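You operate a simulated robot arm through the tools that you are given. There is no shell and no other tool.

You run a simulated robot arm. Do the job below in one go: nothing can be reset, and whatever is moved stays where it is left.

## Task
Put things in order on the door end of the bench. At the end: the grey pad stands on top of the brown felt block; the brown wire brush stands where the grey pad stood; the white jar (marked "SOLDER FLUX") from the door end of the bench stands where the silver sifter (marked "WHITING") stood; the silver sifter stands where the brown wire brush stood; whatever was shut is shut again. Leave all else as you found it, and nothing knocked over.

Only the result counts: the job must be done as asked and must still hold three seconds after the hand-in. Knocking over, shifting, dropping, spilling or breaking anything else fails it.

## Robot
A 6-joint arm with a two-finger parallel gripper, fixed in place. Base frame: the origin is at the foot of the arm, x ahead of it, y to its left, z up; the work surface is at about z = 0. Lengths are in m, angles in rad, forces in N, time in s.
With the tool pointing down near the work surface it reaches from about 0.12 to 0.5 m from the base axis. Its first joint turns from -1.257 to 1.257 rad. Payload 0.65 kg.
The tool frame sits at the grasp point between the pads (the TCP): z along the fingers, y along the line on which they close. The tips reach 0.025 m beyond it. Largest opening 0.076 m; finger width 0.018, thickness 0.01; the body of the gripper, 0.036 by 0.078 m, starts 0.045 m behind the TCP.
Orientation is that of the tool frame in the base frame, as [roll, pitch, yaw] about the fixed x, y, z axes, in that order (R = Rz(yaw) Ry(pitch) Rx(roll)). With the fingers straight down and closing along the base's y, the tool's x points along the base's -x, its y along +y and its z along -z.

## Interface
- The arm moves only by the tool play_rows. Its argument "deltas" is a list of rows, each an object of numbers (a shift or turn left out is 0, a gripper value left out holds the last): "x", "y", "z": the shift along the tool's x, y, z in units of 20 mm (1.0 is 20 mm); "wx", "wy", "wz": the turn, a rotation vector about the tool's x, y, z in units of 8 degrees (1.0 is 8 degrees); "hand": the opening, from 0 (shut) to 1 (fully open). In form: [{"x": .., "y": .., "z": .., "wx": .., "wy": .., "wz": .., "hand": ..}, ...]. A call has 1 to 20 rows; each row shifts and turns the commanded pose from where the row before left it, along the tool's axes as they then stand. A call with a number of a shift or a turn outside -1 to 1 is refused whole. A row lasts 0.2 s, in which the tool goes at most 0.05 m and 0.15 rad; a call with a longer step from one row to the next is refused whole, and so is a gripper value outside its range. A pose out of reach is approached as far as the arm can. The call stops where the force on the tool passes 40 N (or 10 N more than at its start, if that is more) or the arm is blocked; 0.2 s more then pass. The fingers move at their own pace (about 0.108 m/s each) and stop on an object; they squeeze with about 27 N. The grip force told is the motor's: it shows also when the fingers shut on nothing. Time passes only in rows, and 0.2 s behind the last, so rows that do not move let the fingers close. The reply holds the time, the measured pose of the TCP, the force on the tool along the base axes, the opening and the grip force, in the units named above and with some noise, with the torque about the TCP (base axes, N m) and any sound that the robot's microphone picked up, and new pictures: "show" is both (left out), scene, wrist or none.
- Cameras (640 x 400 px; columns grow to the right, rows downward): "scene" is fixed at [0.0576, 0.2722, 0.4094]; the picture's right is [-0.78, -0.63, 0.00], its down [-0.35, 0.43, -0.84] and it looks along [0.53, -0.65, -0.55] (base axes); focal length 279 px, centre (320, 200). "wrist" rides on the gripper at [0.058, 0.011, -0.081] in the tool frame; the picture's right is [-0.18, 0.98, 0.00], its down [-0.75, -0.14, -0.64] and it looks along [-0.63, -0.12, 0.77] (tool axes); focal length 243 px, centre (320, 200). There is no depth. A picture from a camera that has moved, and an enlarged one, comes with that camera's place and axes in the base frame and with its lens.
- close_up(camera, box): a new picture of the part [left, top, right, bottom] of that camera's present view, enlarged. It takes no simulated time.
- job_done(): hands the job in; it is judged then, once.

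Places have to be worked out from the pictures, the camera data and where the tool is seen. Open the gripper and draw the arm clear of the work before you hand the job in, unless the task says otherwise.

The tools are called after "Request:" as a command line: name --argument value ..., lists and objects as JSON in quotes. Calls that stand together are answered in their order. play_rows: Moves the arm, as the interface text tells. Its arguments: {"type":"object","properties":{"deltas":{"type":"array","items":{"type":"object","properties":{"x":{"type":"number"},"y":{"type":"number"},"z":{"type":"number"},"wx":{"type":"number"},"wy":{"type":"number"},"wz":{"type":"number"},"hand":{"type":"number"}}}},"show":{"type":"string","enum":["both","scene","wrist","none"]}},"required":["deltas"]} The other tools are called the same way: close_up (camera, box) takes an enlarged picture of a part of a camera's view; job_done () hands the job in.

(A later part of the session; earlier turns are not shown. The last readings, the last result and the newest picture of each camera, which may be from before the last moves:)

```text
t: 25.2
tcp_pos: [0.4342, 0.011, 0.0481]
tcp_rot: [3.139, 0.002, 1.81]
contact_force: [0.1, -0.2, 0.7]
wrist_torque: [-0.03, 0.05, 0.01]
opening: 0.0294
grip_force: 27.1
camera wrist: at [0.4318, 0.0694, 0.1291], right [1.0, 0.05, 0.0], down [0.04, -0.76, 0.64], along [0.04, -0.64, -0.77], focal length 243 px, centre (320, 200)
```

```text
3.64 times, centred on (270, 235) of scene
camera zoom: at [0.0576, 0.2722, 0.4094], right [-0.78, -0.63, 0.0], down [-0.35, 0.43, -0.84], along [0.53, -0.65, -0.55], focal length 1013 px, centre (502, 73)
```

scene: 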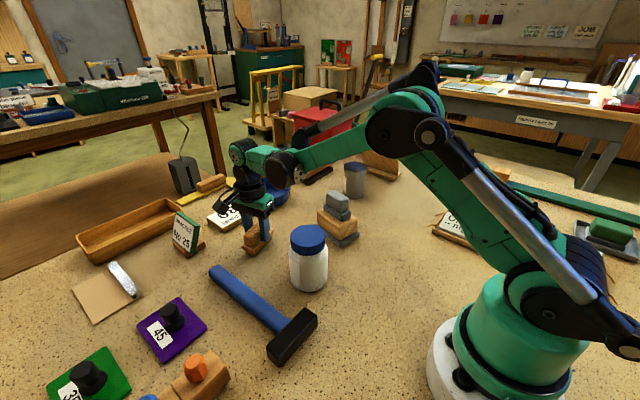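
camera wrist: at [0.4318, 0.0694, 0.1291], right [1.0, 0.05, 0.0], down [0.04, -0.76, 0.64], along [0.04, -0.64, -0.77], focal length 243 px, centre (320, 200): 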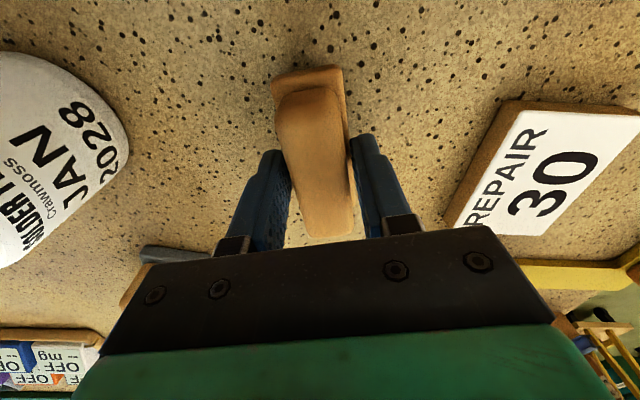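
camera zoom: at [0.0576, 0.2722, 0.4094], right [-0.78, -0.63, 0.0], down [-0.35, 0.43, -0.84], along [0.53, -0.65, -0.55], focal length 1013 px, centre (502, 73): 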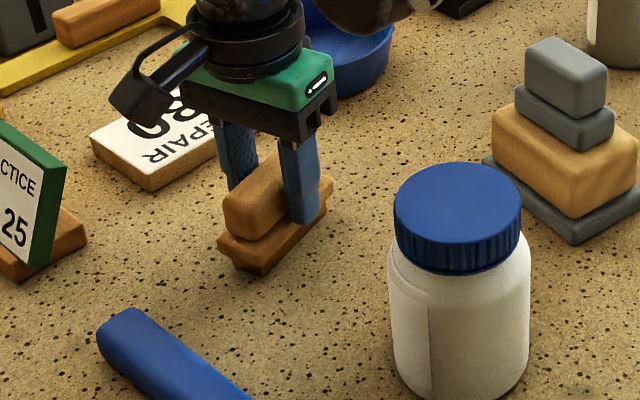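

The opening of 0.0294 matches the board width, so only the tips may be holding it. I reopen, lower 10 mm for a firmer bite, and close again.

Request:
play_rows --deltas '[{"hand": 0.7}, {"hand": 0.7}, {"z": 0.5}, {"hand": 0}, {"hand": 0}, {"hand": 0}]' --show "both"

Request:
close_up --camera "scene" --box '[200, 180, 340, 290]'

```text
t: 26.6
tcp_pos: [0.4341, 0.0104, 0.0379]
tcp_rot: [3.14, -0.001, 1.811]
contact_force: [-0.6, 0.0, 3.5]
wrist_torque: [0.0, 0.05, -0.05]
opening: 0.0292
grip_force: 27.1
camera wrist: at [0.4319, 0.0696, 0.1188], right [1.0, 0.05, 0.0], down [0.04, -0.76, 0.64], along [0.04, -0.64, -0.77], focal length 243 px, centre (320, 200)
```

scene: 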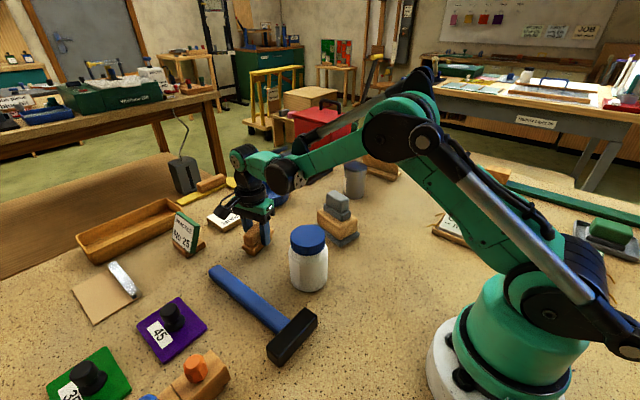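
wrist: 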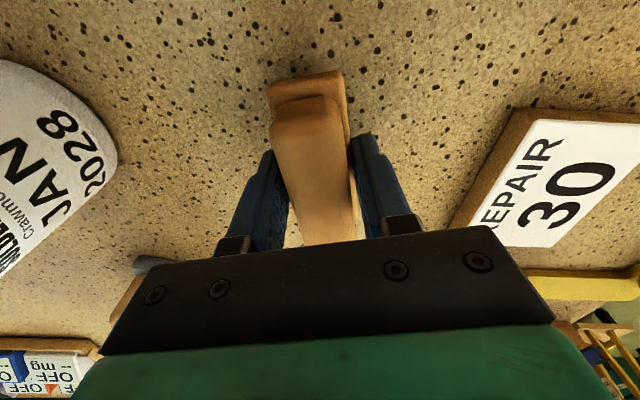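

```text
3.64 times, centred on (270, 235) of scene
camera zoom: at [0.0576, 0.2722, 0.4094], right [-0.78, -0.63, 0.0], down [-0.35, 0.43, -0.84], along [0.53, -0.65, -0.55], focal length 1013 px, centre (502, 73)
```

zoom: 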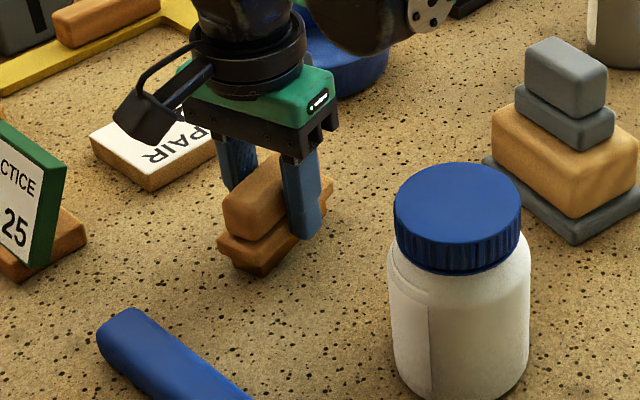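

The brush is held firmly at TCP (0.4341,0.0104,0.0379). I lift it high, clear of the stack and sifter, and check the hold.

Request:
play_rows --deltas '[{"z": -0.3}, {"z": -0.6}, {"z": -1}, {"z": -1}, {"z": -1}, {"z": -1}, {"z": -1}, {"z": -1}, {"z": -1}]' --show "both"

```text
t: 28.6
tcp_pos: [0.4345, 0.0104, 0.196]
tcp_rot: [3.14, 0.001, 1.809]
contact_force: [1.3, -1.0, -0.5]
wrist_torque: [0.04, -0.03, 0.01]
opening: 0.029
grip_force: 27.2
camera wrist: at [0.4322, 0.069, 0.2775], right [1.0, 0.05, 0.0], down [0.04, -0.76, 0.64], along [0.04, -0.64, -0.77], focal length 243 px, centre (320, 200)
```

scene: 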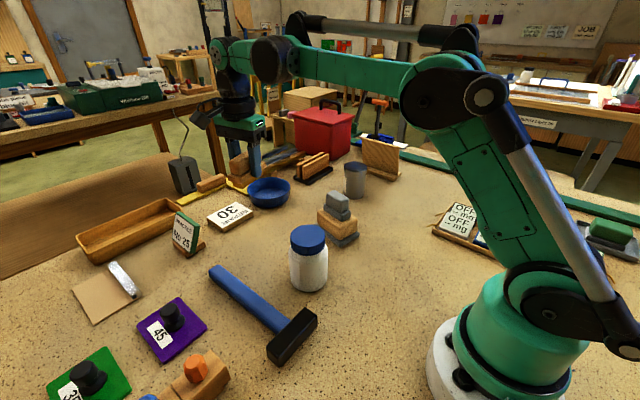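
wrist: 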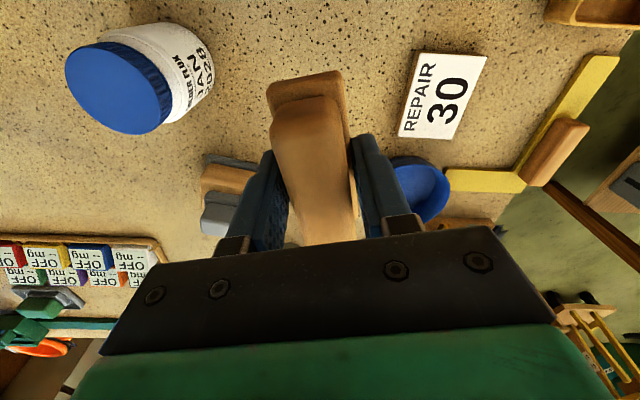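

The brush rides securely at z 0.196. I carry it over to above the pad's old place (0.273,-0.329) and begin turning back.

Request:
play_rows --deltas '[{"x": -0.972, "y": -0.79}, {"x": -0.972, "y": -0.79}, {"x": -0.972, "y": -0.79}, {"x": -0.972, "y": -0.79}, {"x": -0.972, "y": -0.79}, {"x": -0.972, "y": -0.79}, {"x": -0.972, "y": -0.79}, {"x": -0.972, "y": -0.79}, {"x": -0.972, "y": -0.79}, {"x": -0.972, "y": -0.79}, {"x": -0.972, "y": -0.79}, {"x": -0.972, "y": -0.79}, {"x": -0.972, "y": -0.79}, {"x": -0.972, "y": -0.79}, {"x": -0.972, "y": -0.79}, {"wz": -1}, {"wz": -1}, {"wz": -1}, {"wz": -1}, {"wz": -1}]' --show "none"

Request:
play_rows --deltas '[{"wz": -1}, {"wz": -1}, {"wz": -1}, {"wz": -1}, {"wz": -0.15}]' --show "both"

Request:
close_up --camera "wrist" --box '[200, 0, 440, 200]'

```text
t: 32.8
tcp_pos: [0.2734, -0.3272, 0.1951]
tcp_rot: [-3.14, 0.001, 2.509]
contact_force: [0.0, -0.2, -1.6]
wrist_torque: [-0.03, 0.01, 0.02]
opening: 0.0294
grip_force: 27.0
```

```text
t: 34.0
tcp_pos: [0.2735, -0.3277, 0.197]
tcp_rot: [3.142, 0.002, 3.089]
contact_force: [0.0, -0.3, -0.3]
wrist_torque: [0.01, -0.02, -0.01]
opening: 0.0294
grip_force: 26.8
camera wrist: at [0.2161, -0.3143, 0.2772], right [0.24, 0.97, 0.0], down [0.74, -0.18, 0.64], along [0.63, -0.15, -0.77], focal length 243 px, centre (320, 200)
```

scene: 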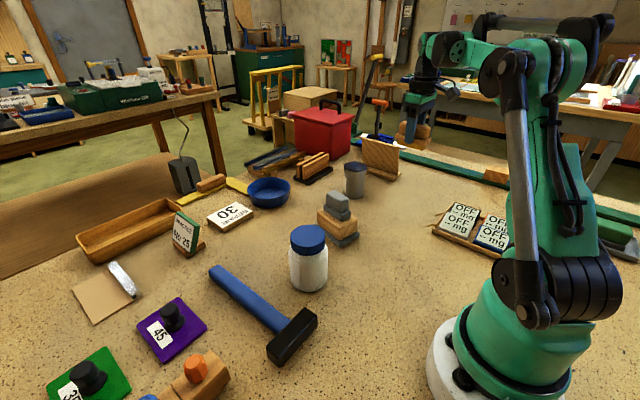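
wrist: 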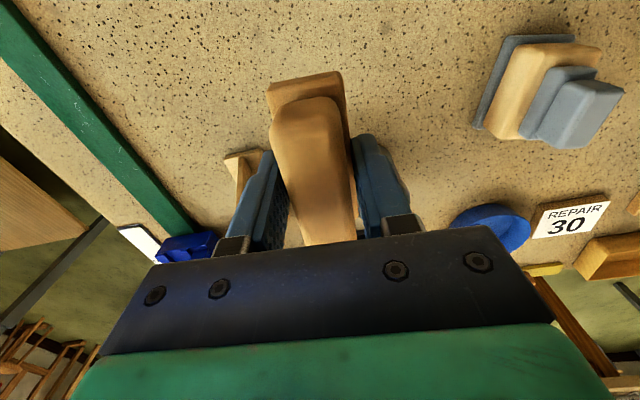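

```text
2.00 times, centred on (320, 100) of wrist
camera zoom: at [0.2161, -0.3143, 0.2772], right [0.24, 0.97, 0.0], down [0.74, -0.18, 0.64], along [0.63, -0.15, -0.77], focal length 485 px, centre (320, 400)
```

zoom: 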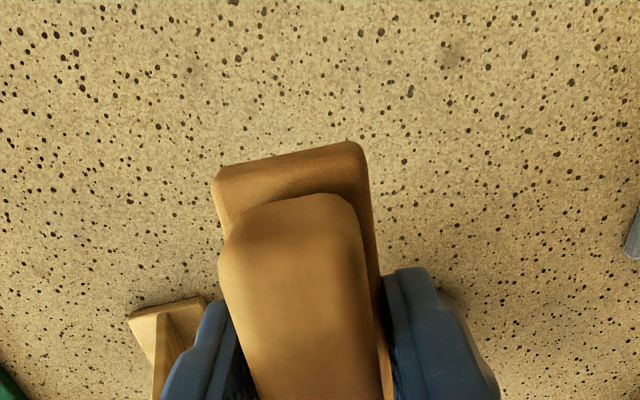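

I am at (0.2735,-0.3277) above the clear spot; I trim y by -2 mm and lower to just above the bench.

Request:
play_rows --deltas '[{"y": -0.09}, {"z": 1}, {"z": 1}, {"z": 1}, {"z": 1}, {"z": 1}, {"z": 1}, {"z": 1}, {"z": 0.5}]' --show "both"

Request:
close_up --camera "scene" --box '[340, 150, 440, 230]'

```text
t: 36.0
tcp_pos: [0.2733, -0.3296, 0.0452]
tcp_rot: [-3.141, 0.002, 3.089]
contact_force: [0.6, 0.5, -0.1]
wrist_torque: [0.0, 0.0, -0.03]
opening: 0.0291
grip_force: 27.0
camera wrist: at [0.216, -0.3163, 0.1268], right [0.24, 0.97, 0.0], down [0.74, -0.18, 0.64], along [0.63, -0.15, -0.77], focal length 243 px, centre (320, 200)
```

scene: 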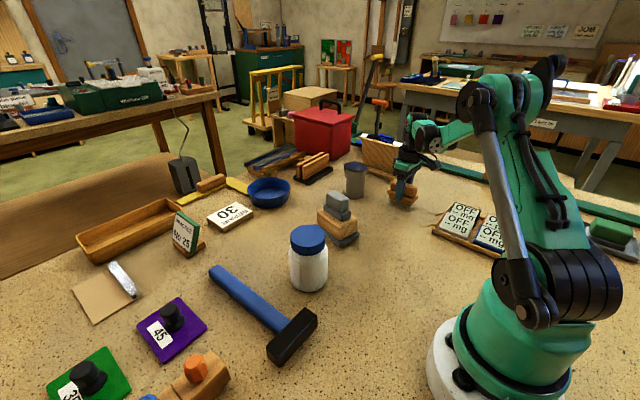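
wrist: 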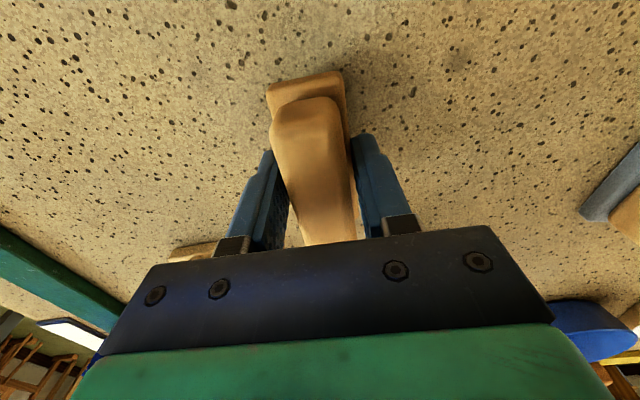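

```text
5.00 times, centred on (390, 190) of scene
camera zoom: at [0.0576, 0.2722, 0.4094], right [-0.78, -0.63, 0.0], down [-0.35, 0.43, -0.84], along [0.53, -0.65, -0.55], focal length 1393 px, centre (-30, 250)
```

zoom: 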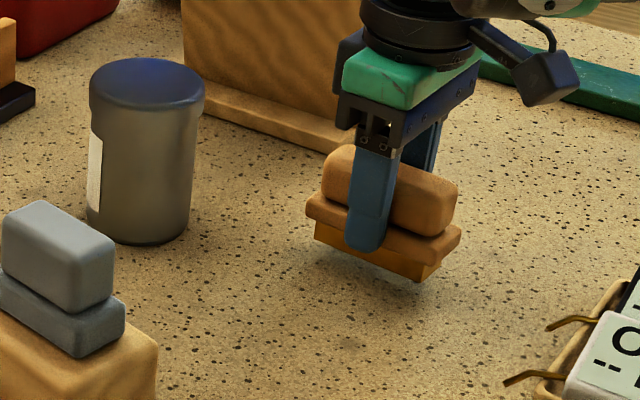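

A small gap remains; I step down in ~1.5 mm steps watching for contact.

Request:
play_rows --deltas '[{"z": 0.1}, {"z": 0.1}, {"z": 0.07}]' --show "none"

```text
t: 36.8
tcp_pos: [0.2719, -0.3294, 0.0407]
tcp_rot: [3.14, 0.001, 3.088]
contact_force: [-0.4, 0.3, -0.9]
wrist_torque: [0.03, 0.02, -0.01]
opening: 0.0292
grip_force: 27.3
```

Request:
play_rows --deltas '[{"z": 0.07}, {"z": 0.05}]' --show "none"

```text
t: 37.4
tcp_pos: [0.2721, -0.3294, 0.0374]
tcp_rot: [-3.141, 0.001, 3.087]
contact_force: [-0.5, 0.4, -0.6]
wrist_torque: [0.0, 0.0, 0.02]
opening: 0.0291
grip_force: 27.4
```

Request:
play_rows --deltas '[{"z": 0.05}]' --show "none"

Request:
close_up --camera "scene" --box '[360, 160, 440, 224]'

```text
t: 37.8
tcp_pos: [0.2732, -0.3293, 0.0375]
tcp_rot: [-3.141, 0.0, 3.087]
contact_force: [-1.2, -0.6, 20.9]
wrist_torque: [-0.02, 0.01, 0.02]
opening: 0.029
grip_force: 27.4
```

```text
6.25 times, centred on (400, 192) of scene
camera zoom: at [0.0575, 0.2722, 0.4093], right [-0.78, -0.63, 0.0], down [-0.35, 0.43, -0.84], along [0.53, -0.65, -0.55], focal length 1742 px, centre (-180, 250)
```

zoom: 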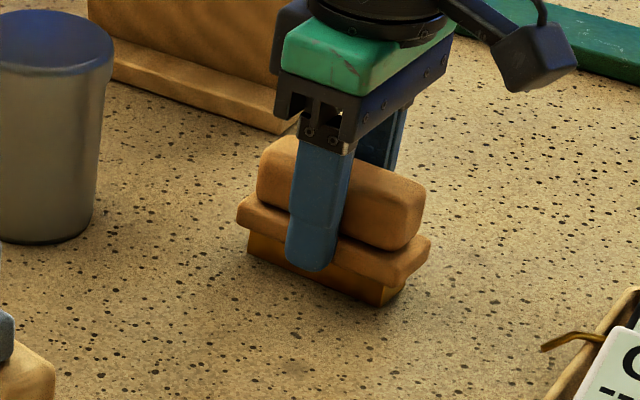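

Contact reached with the brush flat on the bench at (0.273,-0.329). I relieve the pressure slightly, release, and rise.

Request:
play_rows --deltas '[{"z": -0.04}, {"hand": 0}, {"hand": 1}, {"hand": 1}, {"hand": 1}, {"z": -0.5}, {"z": -1}, {"z": -1}, {"z": -1}, {"z": -1}, {"z": -1}, {"z": -1}, {"z": -0.5}]' --show "both"

Request:
close_up --camera "scene" --box '[340, 140, 440, 220]'

Request:
close_up --camera "wrist" --box '[240, 0, 440, 125]'

```text
t: 40.6
tcp_pos: [0.2739, -0.33, 0.179]
tcp_rot: [3.141, 0.001, 3.088]
contact_force: [-0.5, 0.4, 0.7]
wrist_torque: [0.01, 0.0, 0.02]
opening: 0.0761
grip_force: 0.1
camera wrist: at [0.2161, -0.3164, 0.2595], right [0.24, 0.97, 0.0], down [0.74, -0.18, 0.64], along [0.63, -0.15, -0.77], focal length 243 px, centre (320, 200)
```

scene: 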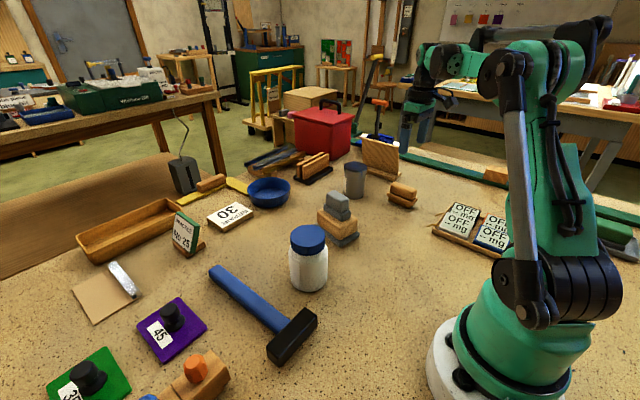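
wrist: 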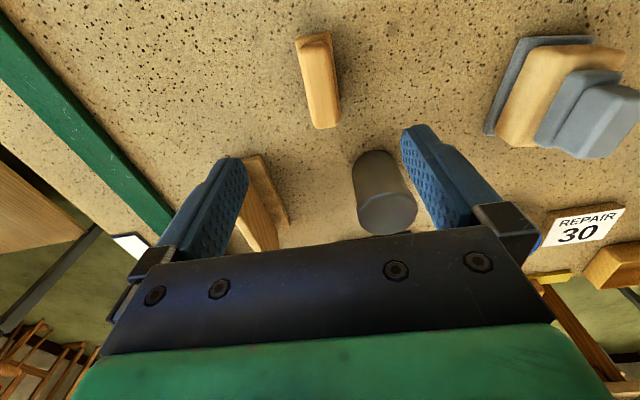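

```text
5.00 times, centred on (390, 180) of scene
camera zoom: at [0.0576, 0.2722, 0.4094], right [-0.78, -0.63, 0.0], down [-0.35, 0.43, -0.84], along [0.53, -0.65, -0.55], focal length 1393 px, centre (-30, 300)
```

zoom: 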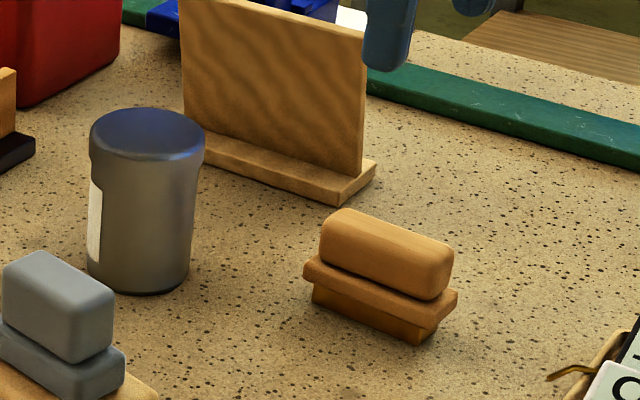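

```text
3.20 times, centred on (340, 62) of wrist
camera zoom: at [0.2161, -0.3164, 0.2595], right [0.24, 0.97, 0.0], down [0.74, -0.18, 0.64], along [0.63, -0.15, -0.77], focal length 776 px, centre (256, 640)
```

zoom: 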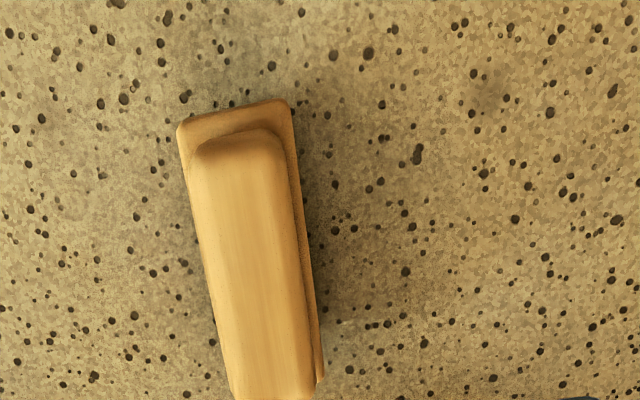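

The brush now stands where the pad was. Next the sifter, judged at about (0.395,-0.290), height about 0.086; I move to a hover above it.

Request:
play_rows --deltas '[{"x": -0.98, "y": 0.385}, {"x": -0.98, "y": 0.385}, {"x": -0.98, "y": 0.385}, {"x": -0.98, "y": 0.385}, {"x": -0.98, "y": 0.385}, {"x": -0.98, "y": 0.385}, {"wz": -0.38}]' --show "both"

Request:
close_up --camera "wrist" --box '[220, 20, 420, 170]'

```text
t: 42.2
tcp_pos: [0.3835, -0.2827, 0.1734]
tcp_rot: [-3.142, 0.0, 3.139]
contact_force: [-0.2, 0.1, -0.1]
wrist_torque: [0.01, 0.02, -0.01]
opening: 0.076
grip_force: 0.1
out of reach, approached as far as the arm can: row 6
camera wrist: at [0.3248, -0.272, 0.255], right [0.18, 0.98, 0.0], down [0.75, -0.14, 0.64], along [0.63, -0.12, -0.77], focal length 243 px, centre (320, 200)
```

scene: 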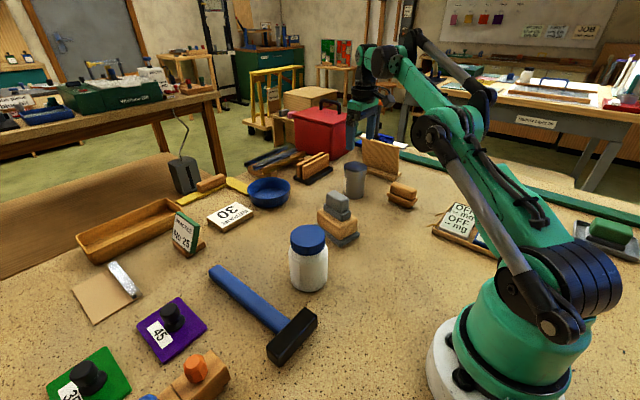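
wrist: 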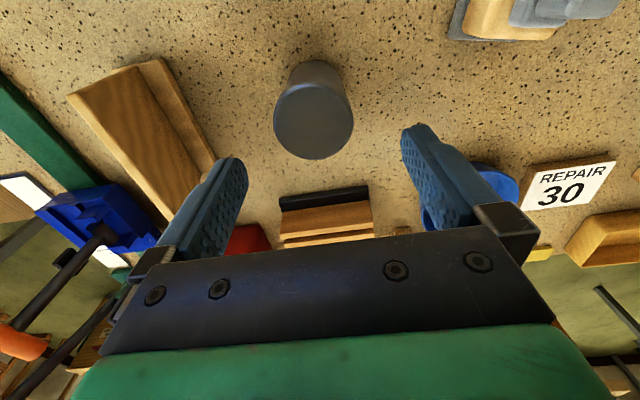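

```text
2.67 times, centred on (320, 95) of wrist
camera zoom: at [0.3248, -0.272, 0.255], right [0.18, 0.98, 0.0], down [0.75, -0.14, 0.64], along [0.63, -0.12, -0.77], focal length 647 px, centre (320, 480)
```

zoom: 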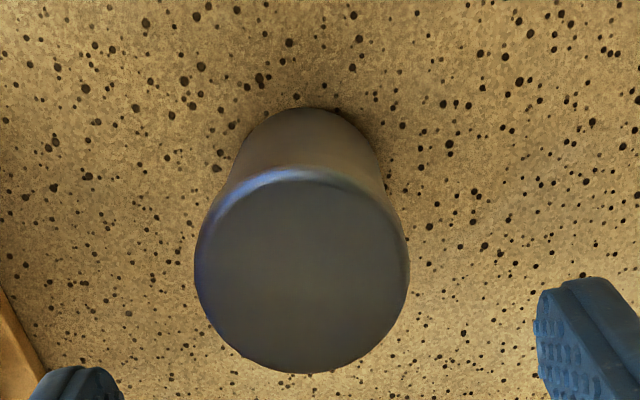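

At this height the arm fell short (measured 0.3835,-0.2827); the sifter's centre is at about (0.394,-0.290). I back off to where I can reach, then descend with the fingers straddling it.

Request:
play_rows --deltas '[{"x": 0.8}, {"z": 0}]' --show "none"

```text
t: 42.8
tcp_pos: [0.3673, -0.2831, 0.1744]
tcp_rot: [3.141, 0.002, 3.138]
contact_force: [0.3, -0.5, 0.6]
wrist_torque: [-0.03, -0.05, 0.01]
opening: 0.076
grip_force: 0.0
```

The command now equals the measured pose. I shift y by -7 mm and descend to about z 0.11.

Request:
play_rows --deltas '[{"y": -0.35}, {"z": 1}, {"z": 1}, {"z": 1}]' --show "both"

Request:
close_up --camera "scene" --box '[310, 130, 410, 210]'

```text
t: 43.8
tcp_pos: [0.3665, -0.2901, 0.1134]
tcp_rot: [3.141, 0.002, 3.14]
contact_force: [-1.1, -0.2, -0.1]
wrist_torque: [-0.02, 0.0, -0.02]
opening: 0.076
grip_force: 0.0
camera wrist: at [0.3082, -0.2792, 0.1946], right [0.19, 0.98, 0.0], down [0.75, -0.14, 0.64], along [0.63, -0.12, -0.77], focal length 243 px, centre (320, 200)
```

scene: 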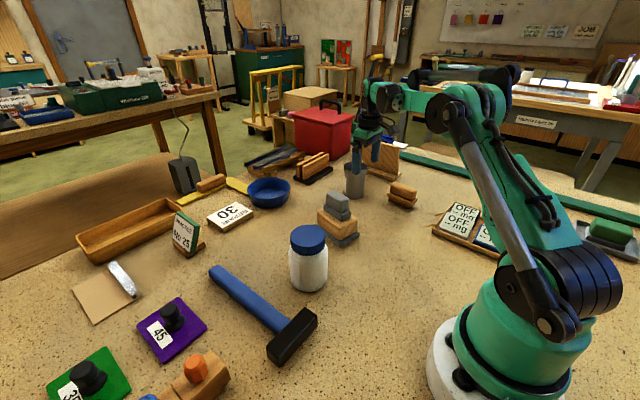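
wrist: 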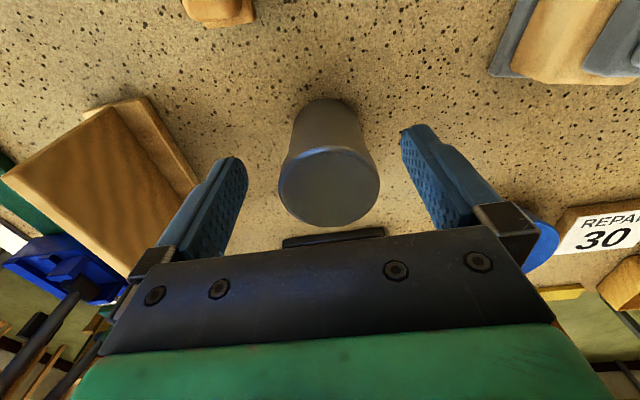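

```text
5.00 times, centred on (360, 170) of scene
camera zoom: at [0.0576, 0.2722, 0.4094], right [-0.78, -0.63, 0.0], down [-0.35, 0.43, -0.84], along [0.53, -0.65, -0.55], focal length 1393 px, centre (120, 350)
```

zoom: 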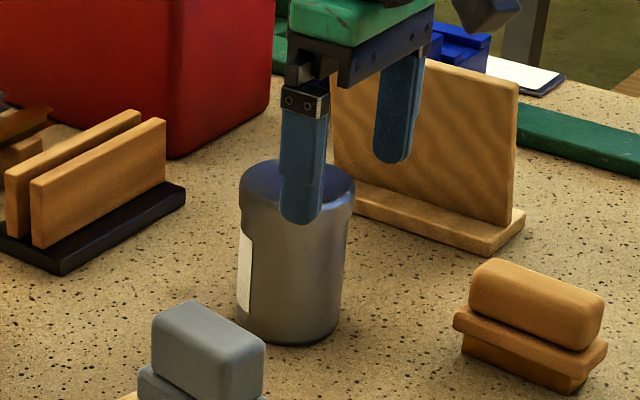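

The sifter is centred in y between the fingers. I descend to z ≈ 0.058, then advance radially to its centre at x ≈ 0.394.

Request:
play_rows --deltas '[{"z": 1}, {"z": 1}, {"z": 0.75}, {"x": -0.5}, {"x": -0.5}, {"x": -0.38}]' --show "both"

Request:
close_up --camera "scene" --box '[310, 130, 410, 210]'

```text
t: 45.2
tcp_pos: [0.3949, -0.2887, 0.0598]
tcp_rot: [-3.14, 0.002, 3.138]
contact_force: [0.6, 1.1, -0.2]
wrist_torque: [0.02, -0.01, -0.02]
opening: 0.0758
grip_force: 0.0
camera wrist: at [0.3365, -0.2789, 0.14], right [0.19, 0.98, 0.0], down [0.75, -0.14, 0.64], along [0.63, -0.12, -0.77], focal length 243 px, centre (320, 200)
```

scene: 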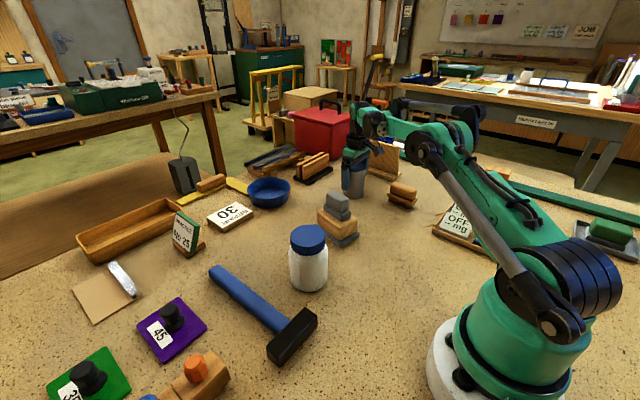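
wrist: 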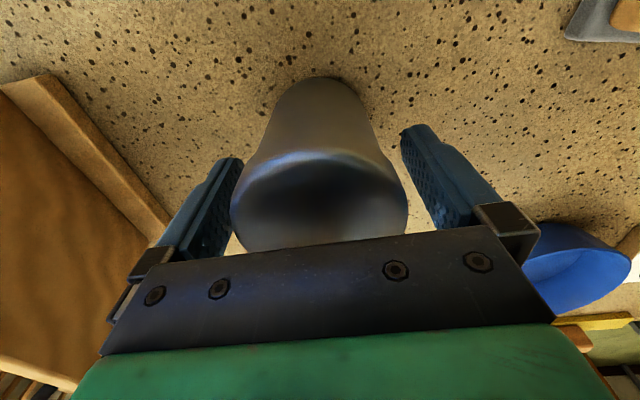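

```text
5.00 times, centred on (360, 170) of scene
camera zoom: at [0.0576, 0.2722, 0.4094], right [-0.78, -0.63, 0.0], down [-0.35, 0.43, -0.84], along [0.53, -0.65, -0.55], focal length 1393 px, centre (120, 350)
```

zoom: 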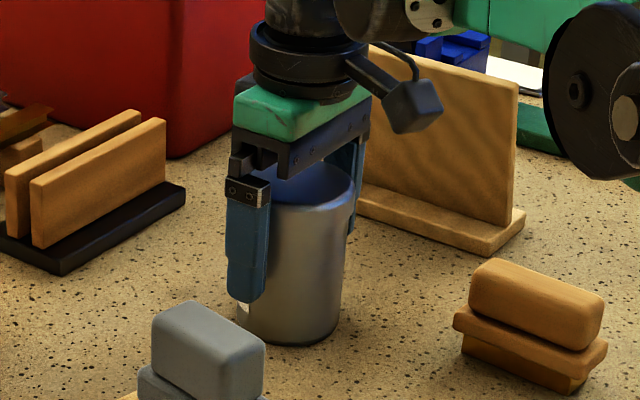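

TCP sits at the sifter's centre. I close the fingers.

Request:
play_rows --deltas '[{"hand": 0}, {"hand": 0}, {"hand": 0}]' --show "both"

Request:
close_up --camera "scene" --box '[310, 130, 410, 210]'

```text
t: 46.0
tcp_pos: [0.3947, -0.2892, 0.0592]
tcp_rot: [3.141, 0.002, 3.14]
contact_force: [0.6, -0.6, -0.7]
wrist_torque: [0.01, -0.01, 0.0]
opening: 0.0547
grip_force: 27.0
camera wrist: at [0.3364, -0.2788, 0.1401], right [0.19, 0.98, 0.0], down [0.75, -0.14, 0.64], along [0.63, -0.12, -0.77], focal length 243 px, centre (320, 200)
```

scene: 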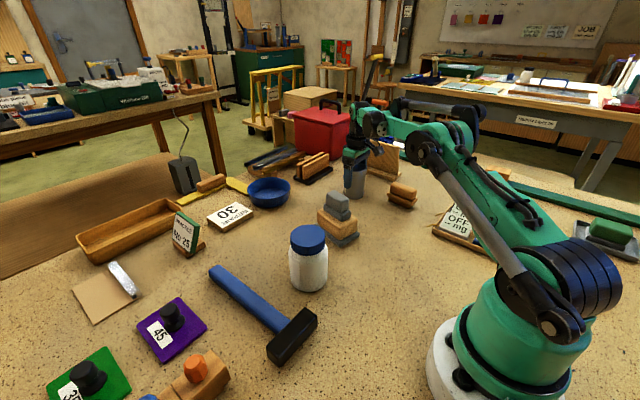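
wrist: 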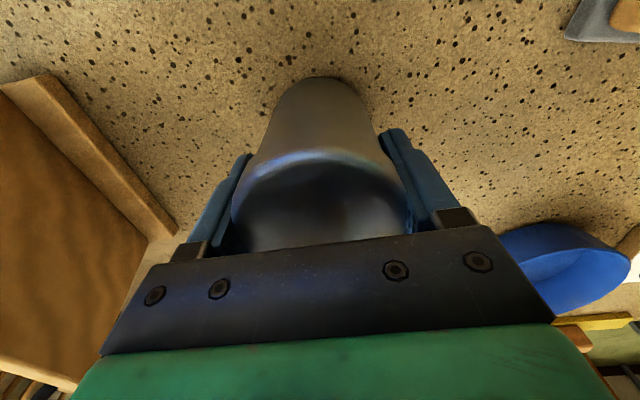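

```text
5.00 times, centred on (360, 170) of scene
camera zoom: at [0.0576, 0.2722, 0.4094], right [-0.78, -0.63, 0.0], down [-0.35, 0.43, -0.84], along [0.53, -0.65, -0.55], focal length 1393 px, centre (120, 350)
```

zoom: 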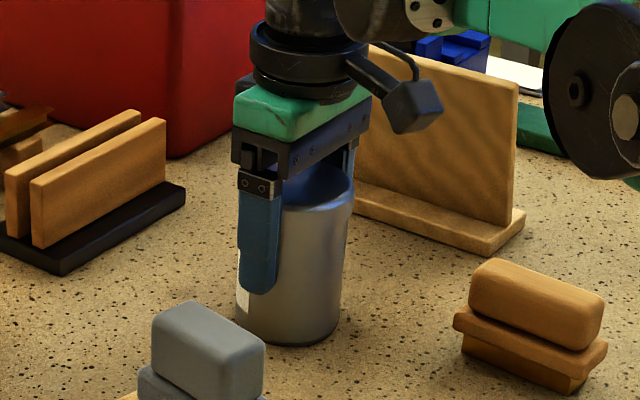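

The sifter is gripped (opening 0.0547). I lift it, drawing back towards the base as it rises to stay in reach, up to z ≈ 0.19.

Request:
play_rows --deltas '[{"z": -0.3}, {"z": -0.7}, {"x": 0.5, "z": -0.9}, {"x": 0.5, "z": -0.9}, {"x": 0.5, "z": -0.9}, {"x": 0.5, "z": -0.9}, {"x": 0.5, "z": -0.9}, {"x": 0.5, "z": -0.9}]' --show "both"

```text
t: 47.8
tcp_pos: [0.3341, -0.2896, 0.1864]
tcp_rot: [3.14, 0.001, 3.14]
contact_force: [0.4, 0.9, -2.5]
wrist_torque: [0.01, 0.01, 0.01]
opening: 0.0549
grip_force: 26.5
camera wrist: at [0.2759, -0.2794, 0.2681], right [0.19, 0.98, 0.0], down [0.75, -0.14, 0.64], along [0.63, -0.12, -0.77], focal length 243 px, centre (320, 200)
```

scene: 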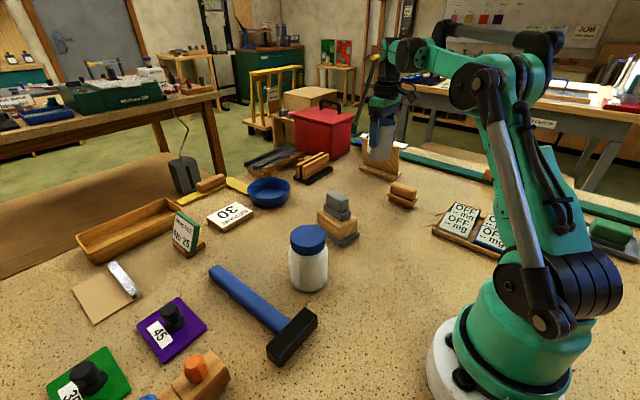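
wrist: 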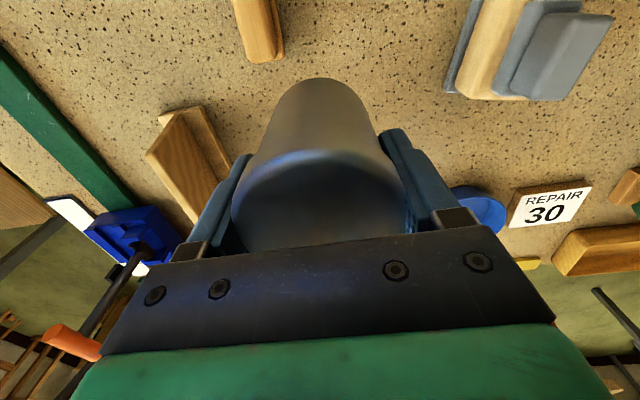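

Held securely. I carry the sifter across at this height to above the brush's old place (0.4345,0.011).

Request:
play_rows --deltas '[{"x": -0.3138, "y": 0.939}, {"x": -0.3138, "y": 0.939}, {"x": -0.3138, "y": 0.939}, {"x": -0.3138, "y": 0.939}, {"x": -0.3138, "y": 0.939}, {"x": -0.3138, "y": 0.939}, {"x": -0.3138, "y": 0.939}, {"x": -0.3138, "y": 0.939}, {"x": -0.3138, "y": 0.939}, {"x": -0.3138, "y": 0.939}, {"x": -0.3138, "y": 0.939}, {"x": -0.3138, "y": 0.939}, {"x": -0.3138, "y": 0.939}, {"x": -0.3138, "y": 0.939}, {"x": -0.3138, "y": 0.939}, {"x": -0.3138, "y": 0.939}, {"z": 0}]' --show "both"

```text
t: 51.4
tcp_pos: [0.4365, 0.011, 0.1868]
tcp_rot: [-3.141, 0.001, 3.14]
contact_force: [-0.6, 0.0, -1.9]
wrist_torque: [0.02, -0.01, 0.01]
opening: 0.0548
grip_force: 27.2
camera wrist: at [0.3778, 0.022, 0.268], right [0.19, 0.98, 0.0], down [0.75, -0.14, 0.64], along [0.63, -0.12, -0.77], focal length 243 px, centre (320, 200)
```

scene: 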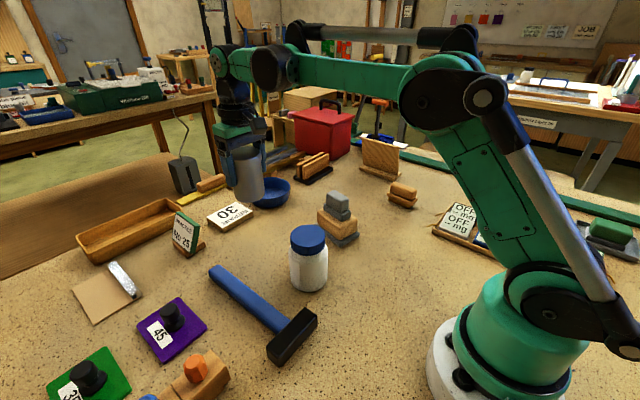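
wrist: 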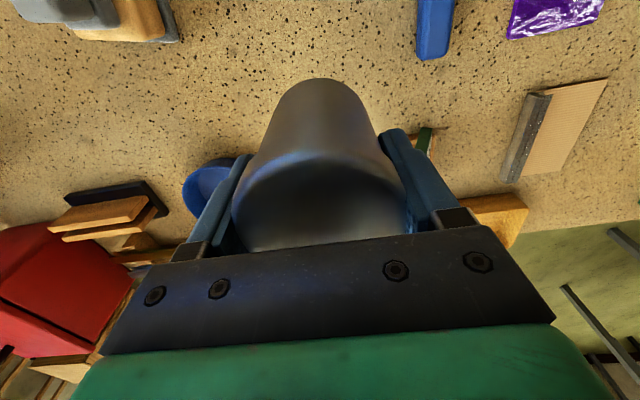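

Over the target. I lower the sifter to about 7 mm above the bench.

Request:
play_rows --deltas '[{"z": 1}, {"z": 1}, {"z": 1}, {"z": 1}, {"z": 1}, {"z": 0.6}, {"z": 0.4}]' --show "both"

Request:
close_up --camera "scene" --box '[200, 170, 340, 280]'

```text
t: 53.0
tcp_pos: [0.4357, 0.0113, 0.067]
tcp_rot: [-3.141, 0.001, 3.141]
contact_force: [-0.4, -0.1, -3.1]
wrist_torque: [-0.03, 0.02, -0.01]
opening: 0.0544
grip_force: 27.1
camera wrist: at [0.3778, 0.022, 0.148], right [0.19, 0.98, 0.0], down [0.75, -0.14, 0.64], along [0.63, -0.12, -0.77], focal length 243 px, centre (320, 200)
```

scene: 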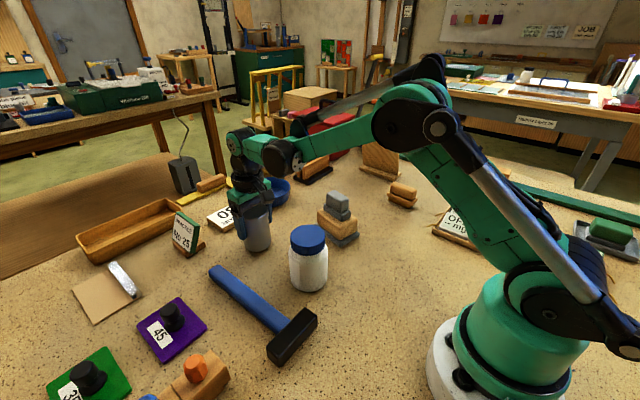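
wrist: 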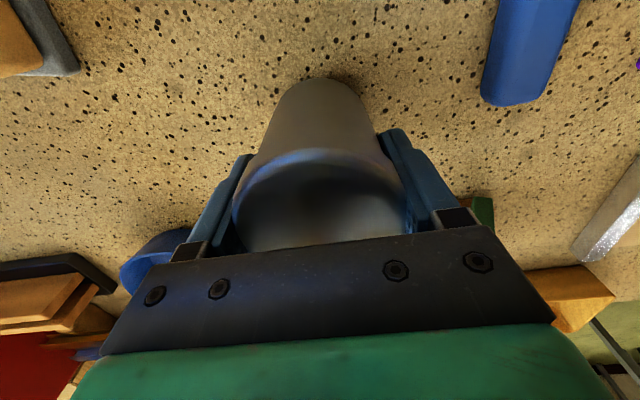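

```text
3.64 times, centred on (270, 225) of scene
camera zoom: at [0.0576, 0.2722, 0.4094], right [-0.78, -0.63, 0.0], down [-0.35, 0.43, -0.84], along [0.53, -0.65, -0.55], focal length 1013 px, centre (502, 109)
```

zoom: 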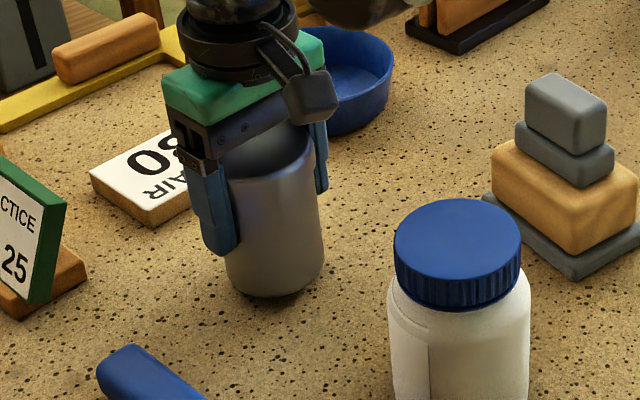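

A few mm remain; I step down gently.

Request:
play_rows --deltas '[{"x": 0.05, "z": 0.1}, {"z": 0.1}, {"z": 0.1}, {"z": 0.05}]' --show "none"

```text
t: 54.0
tcp_pos: [0.4347, 0.0105, 0.06]
tcp_rot: [3.14, 0.0, 3.141]
contact_force: [-0.1, 0.1, -2.7]
wrist_torque: [0.0, 0.0, -0.01]
opening: 0.0547
grip_force: 26.8
```

Request:
play_rows --deltas '[{"z": 0.05}]' --show "none"

```text
t: 54.4
tcp_pos: [0.4348, 0.0106, 0.0586]
tcp_rot: [-3.141, 0.002, 3.139]
contact_force: [-0.6, 0.8, 6.6]
wrist_torque: [-0.01, -0.07, 0.01]
opening: 0.0547
grip_force: 27.3
```

Light contact (6.6 N): the sifter is on the bench. I release it and rise straight up.

Request:
play_rows --deltas '[{"hand": 0}, {"hand": 1}, {"hand": 1}, {"hand": 1}, {"z": -0.5}, {"z": -1}, {"z": -1}, {"z": -1}, {"z": -1}, {"z": -1}, {"z": -1}]' --show "both"

Request:
close_up --camera "scene" --box '[200, 170, 340, 280]'

Request:
close_up --camera "scene" --box '[270, 210, 350, 310]'

```text
t: 56.8
tcp_pos: [0.4341, 0.0117, 0.1904]
tcp_rot: [3.141, 0.001, 3.139]
contact_force: [0.9, 0.3, 0.1]
wrist_torque: [0.0, -0.01, -0.01]
opening: 0.076
grip_force: 0.1
camera wrist: at [0.377, 0.0219, 0.2714], right [0.19, 0.98, 0.0], down [0.75, -0.14, 0.64], along [0.63, -0.12, -0.77], focal length 243 px, centre (320, 200)
```

scene: 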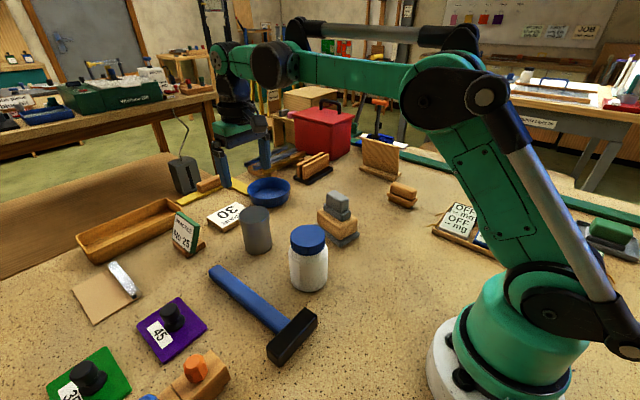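
wrist: 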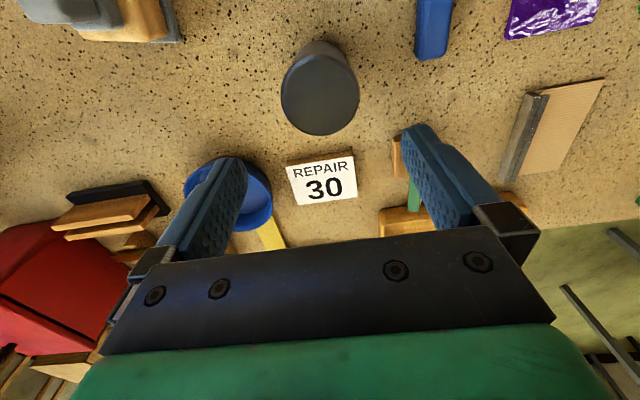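

```text
3.64 times, centred on (270, 225) of scene
camera zoom: at [0.0576, 0.2722, 0.4094], right [-0.78, -0.63, 0.0], down [-0.35, 0.43, -0.84], along [0.53, -0.65, -0.55], focal length 1013 px, centre (502, 109)
```

zoom: 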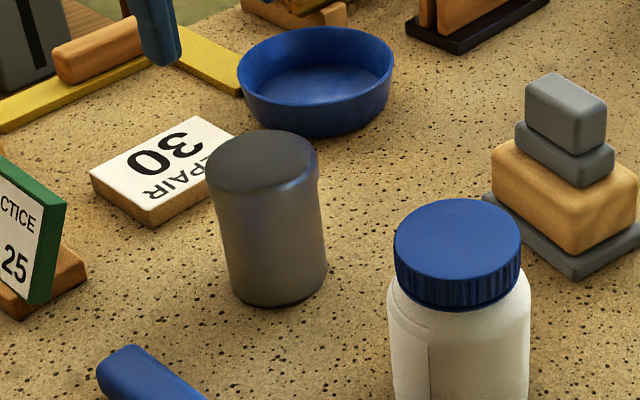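

```text
4.00 times, centred on (310, 260) of scene
camera zoom: at [0.0576, 0.2722, 0.4094], right [-0.78, -0.63, 0.0], down [-0.35, 0.43, -0.84], along [0.53, -0.65, -0.55], focal length 1115 px, centre (360, -40)
```

zoom: 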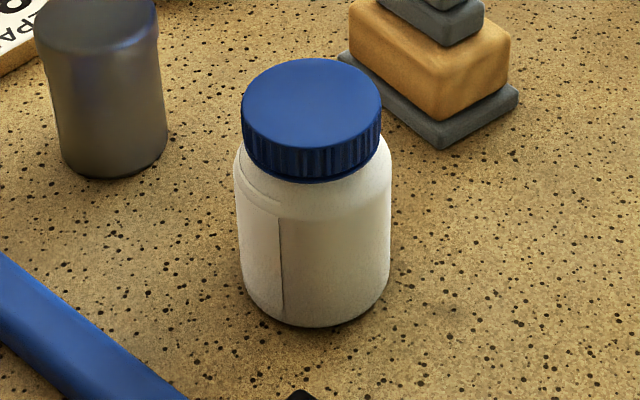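

The sifter stands upright in the brush's old place. Now the jar: I move back along -x to hover above it at about (0.298,0.010).

Request:
play_rows --deltas '[{"x": 0.97}, {"x": 0.97}, {"x": 0.97}, {"x": 0.97}, {"x": 0.97}, {"x": 0.97}, {"x": 0.97}, {"z": 0}]' --show "both"

Request:
close_up --camera "wrist" --box '[220, 20, 420, 170]'

Request:
close_up --camera "scene" --box '[240, 190, 400, 310]'

```text
t: 58.6
tcp_pos: [0.2986, 0.0118, 0.1883]
tcp_rot: [-3.141, 0.001, 3.141]
contact_force: [-0.4, 0.4, -0.5]
wrist_torque: [-0.06, -0.02, 0.03]
opening: 0.0763
grip_force: 0.1
camera wrist: at [0.2407, 0.0224, 0.2702], right [0.19, 0.98, 0.0], down [0.75, -0.14, 0.64], along [0.63, -0.12, -0.77], focal length 243 px, centre (320, 200)
```

scene: 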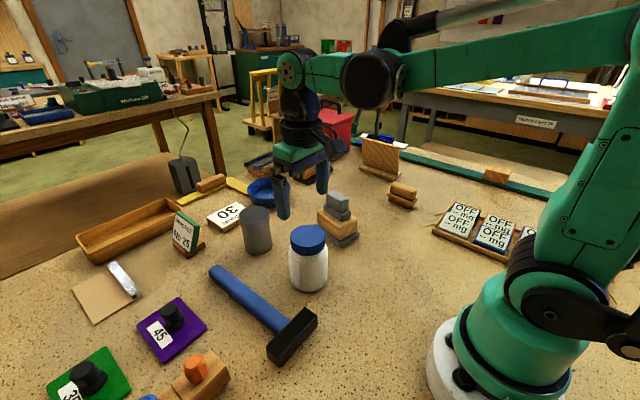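
wrist: 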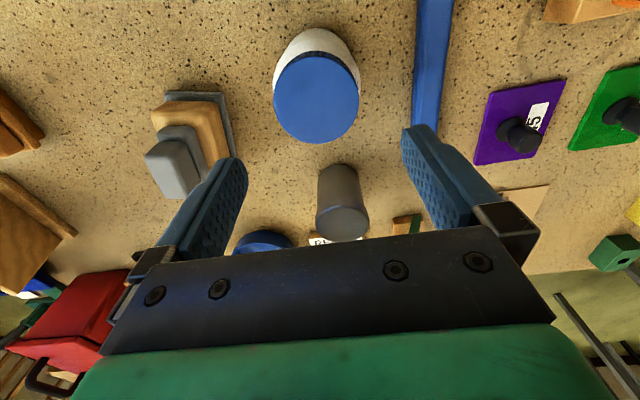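

```text
2.67 times, centred on (320, 95) of wrist
camera zoom: at [0.2407, 0.0224, 0.2702], right [0.19, 0.98, 0.0], down [0.75, -0.14, 0.64], along [0.63, -0.12, -0.77], focal length 647 px, centre (320, 480)
```

zoom: 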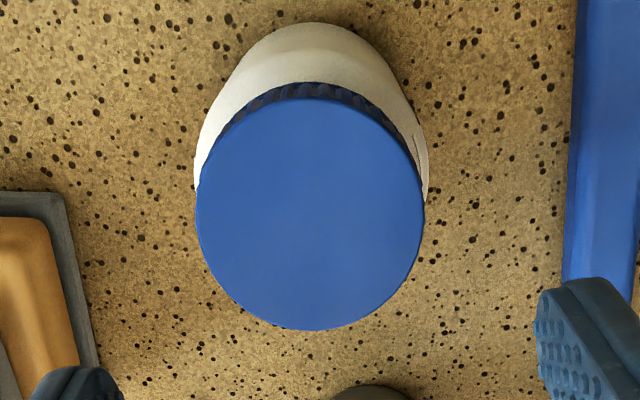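

```text
3.33 times, centred on (320, 250) of scene
camera zoom: at [0.0576, 0.2722, 0.4094], right [-0.78, -0.63, 0.0], down [-0.35, 0.43, -0.84], along [0.53, -0.65, -0.55], focal length 929 px, centre (320, 33)
```

zoom: 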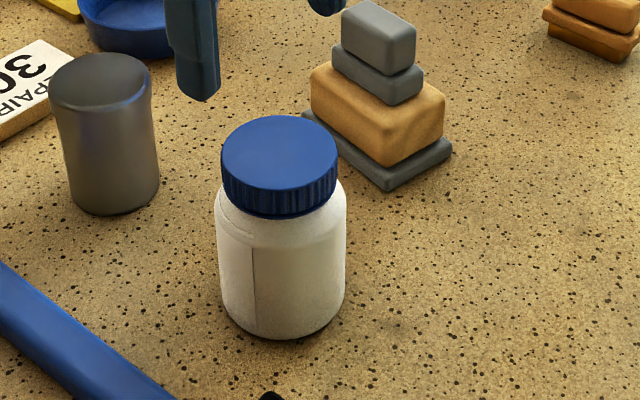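

The cap and base rays agree on a jar centre of (0.2935,0.0105), body about 0.067 wide, height about 0.105. I shift to it and lower to z ≈ 0.145 for a check.

Request:
play_rows --deltas '[{"x": 0.25, "y": -0.06}, {"z": 1}, {"z": 1}, {"z": 0.2}, {"z": 0}]' --show "both"

Request:
close_up --camera "wrist" --box '[180, 20, 460, 200]'

Request:
close_up --camera "scene" --box '[240, 190, 400, 310]'

```text
t: 59.8
tcp_pos: [0.2936, 0.0102, 0.1456]
tcp_rot: [-3.141, 0.002, 3.139]
contact_force: [0.0, -0.1, 0.2]
wrist_torque: [-0.03, 0.04, 0.0]
opening: 0.0761
grip_force: 0.2
camera wrist: at [0.2355, 0.0208, 0.2258], right [0.19, 0.98, 0.0], down [0.75, -0.14, 0.64], along [0.63, -0.12, -0.77], focal length 243 px, centre (320, 200)
```

scene: 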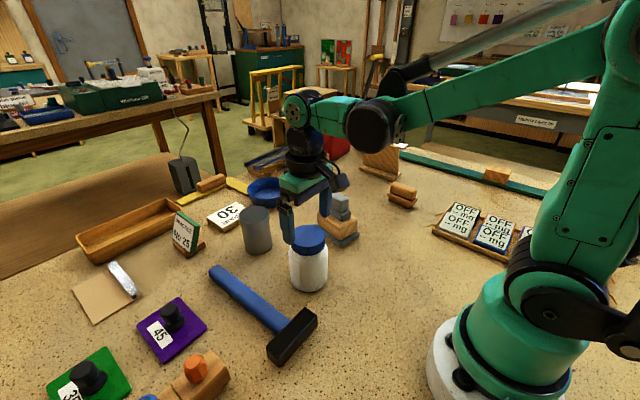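
wrist: 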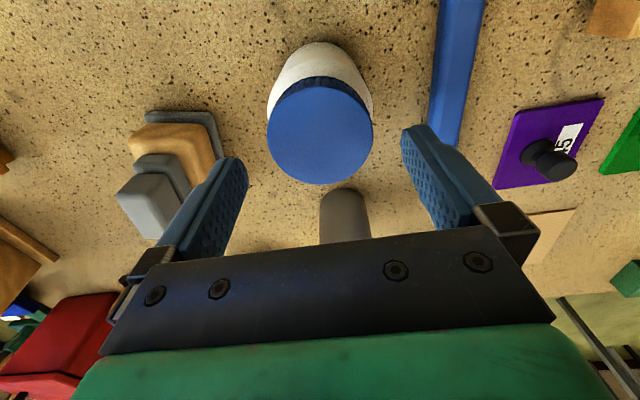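

```text
2.22 times, centred on (320, 110) of wrist
camera zoom: at [0.2355, 0.0208, 0.2258], right [0.19, 0.98, 0.0], down [0.75, -0.14, 0.64], along [0.63, -0.12, -0.77], focal length 539 px, centre (320, 400)
```

zoom: 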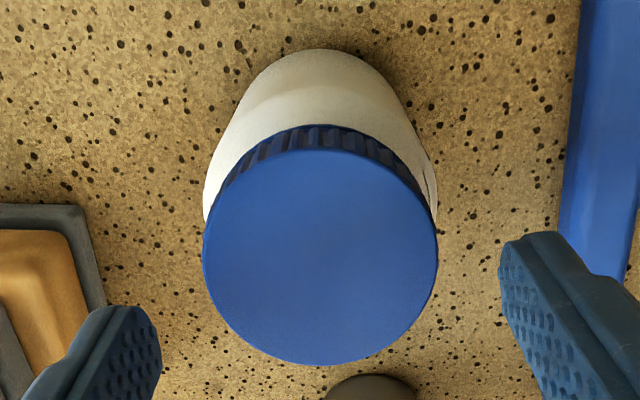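

```text
3.33 times, centred on (320, 250) of scene
camera zoom: at [0.0576, 0.2722, 0.4094], right [-0.78, -0.63, 0.0], down [-0.35, 0.43, -0.84], along [0.53, -0.65, -0.55], focal length 929 px, centre (320, 33)
```

zoom: 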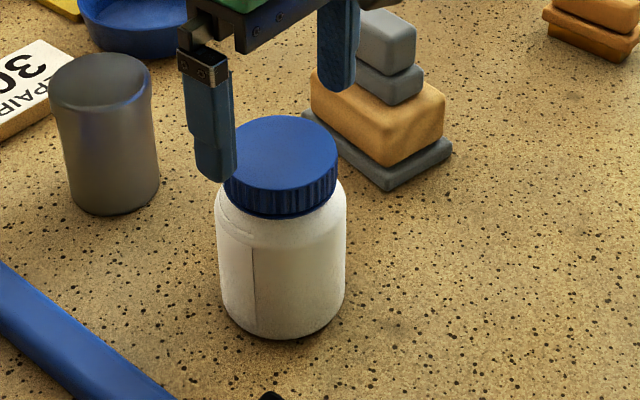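

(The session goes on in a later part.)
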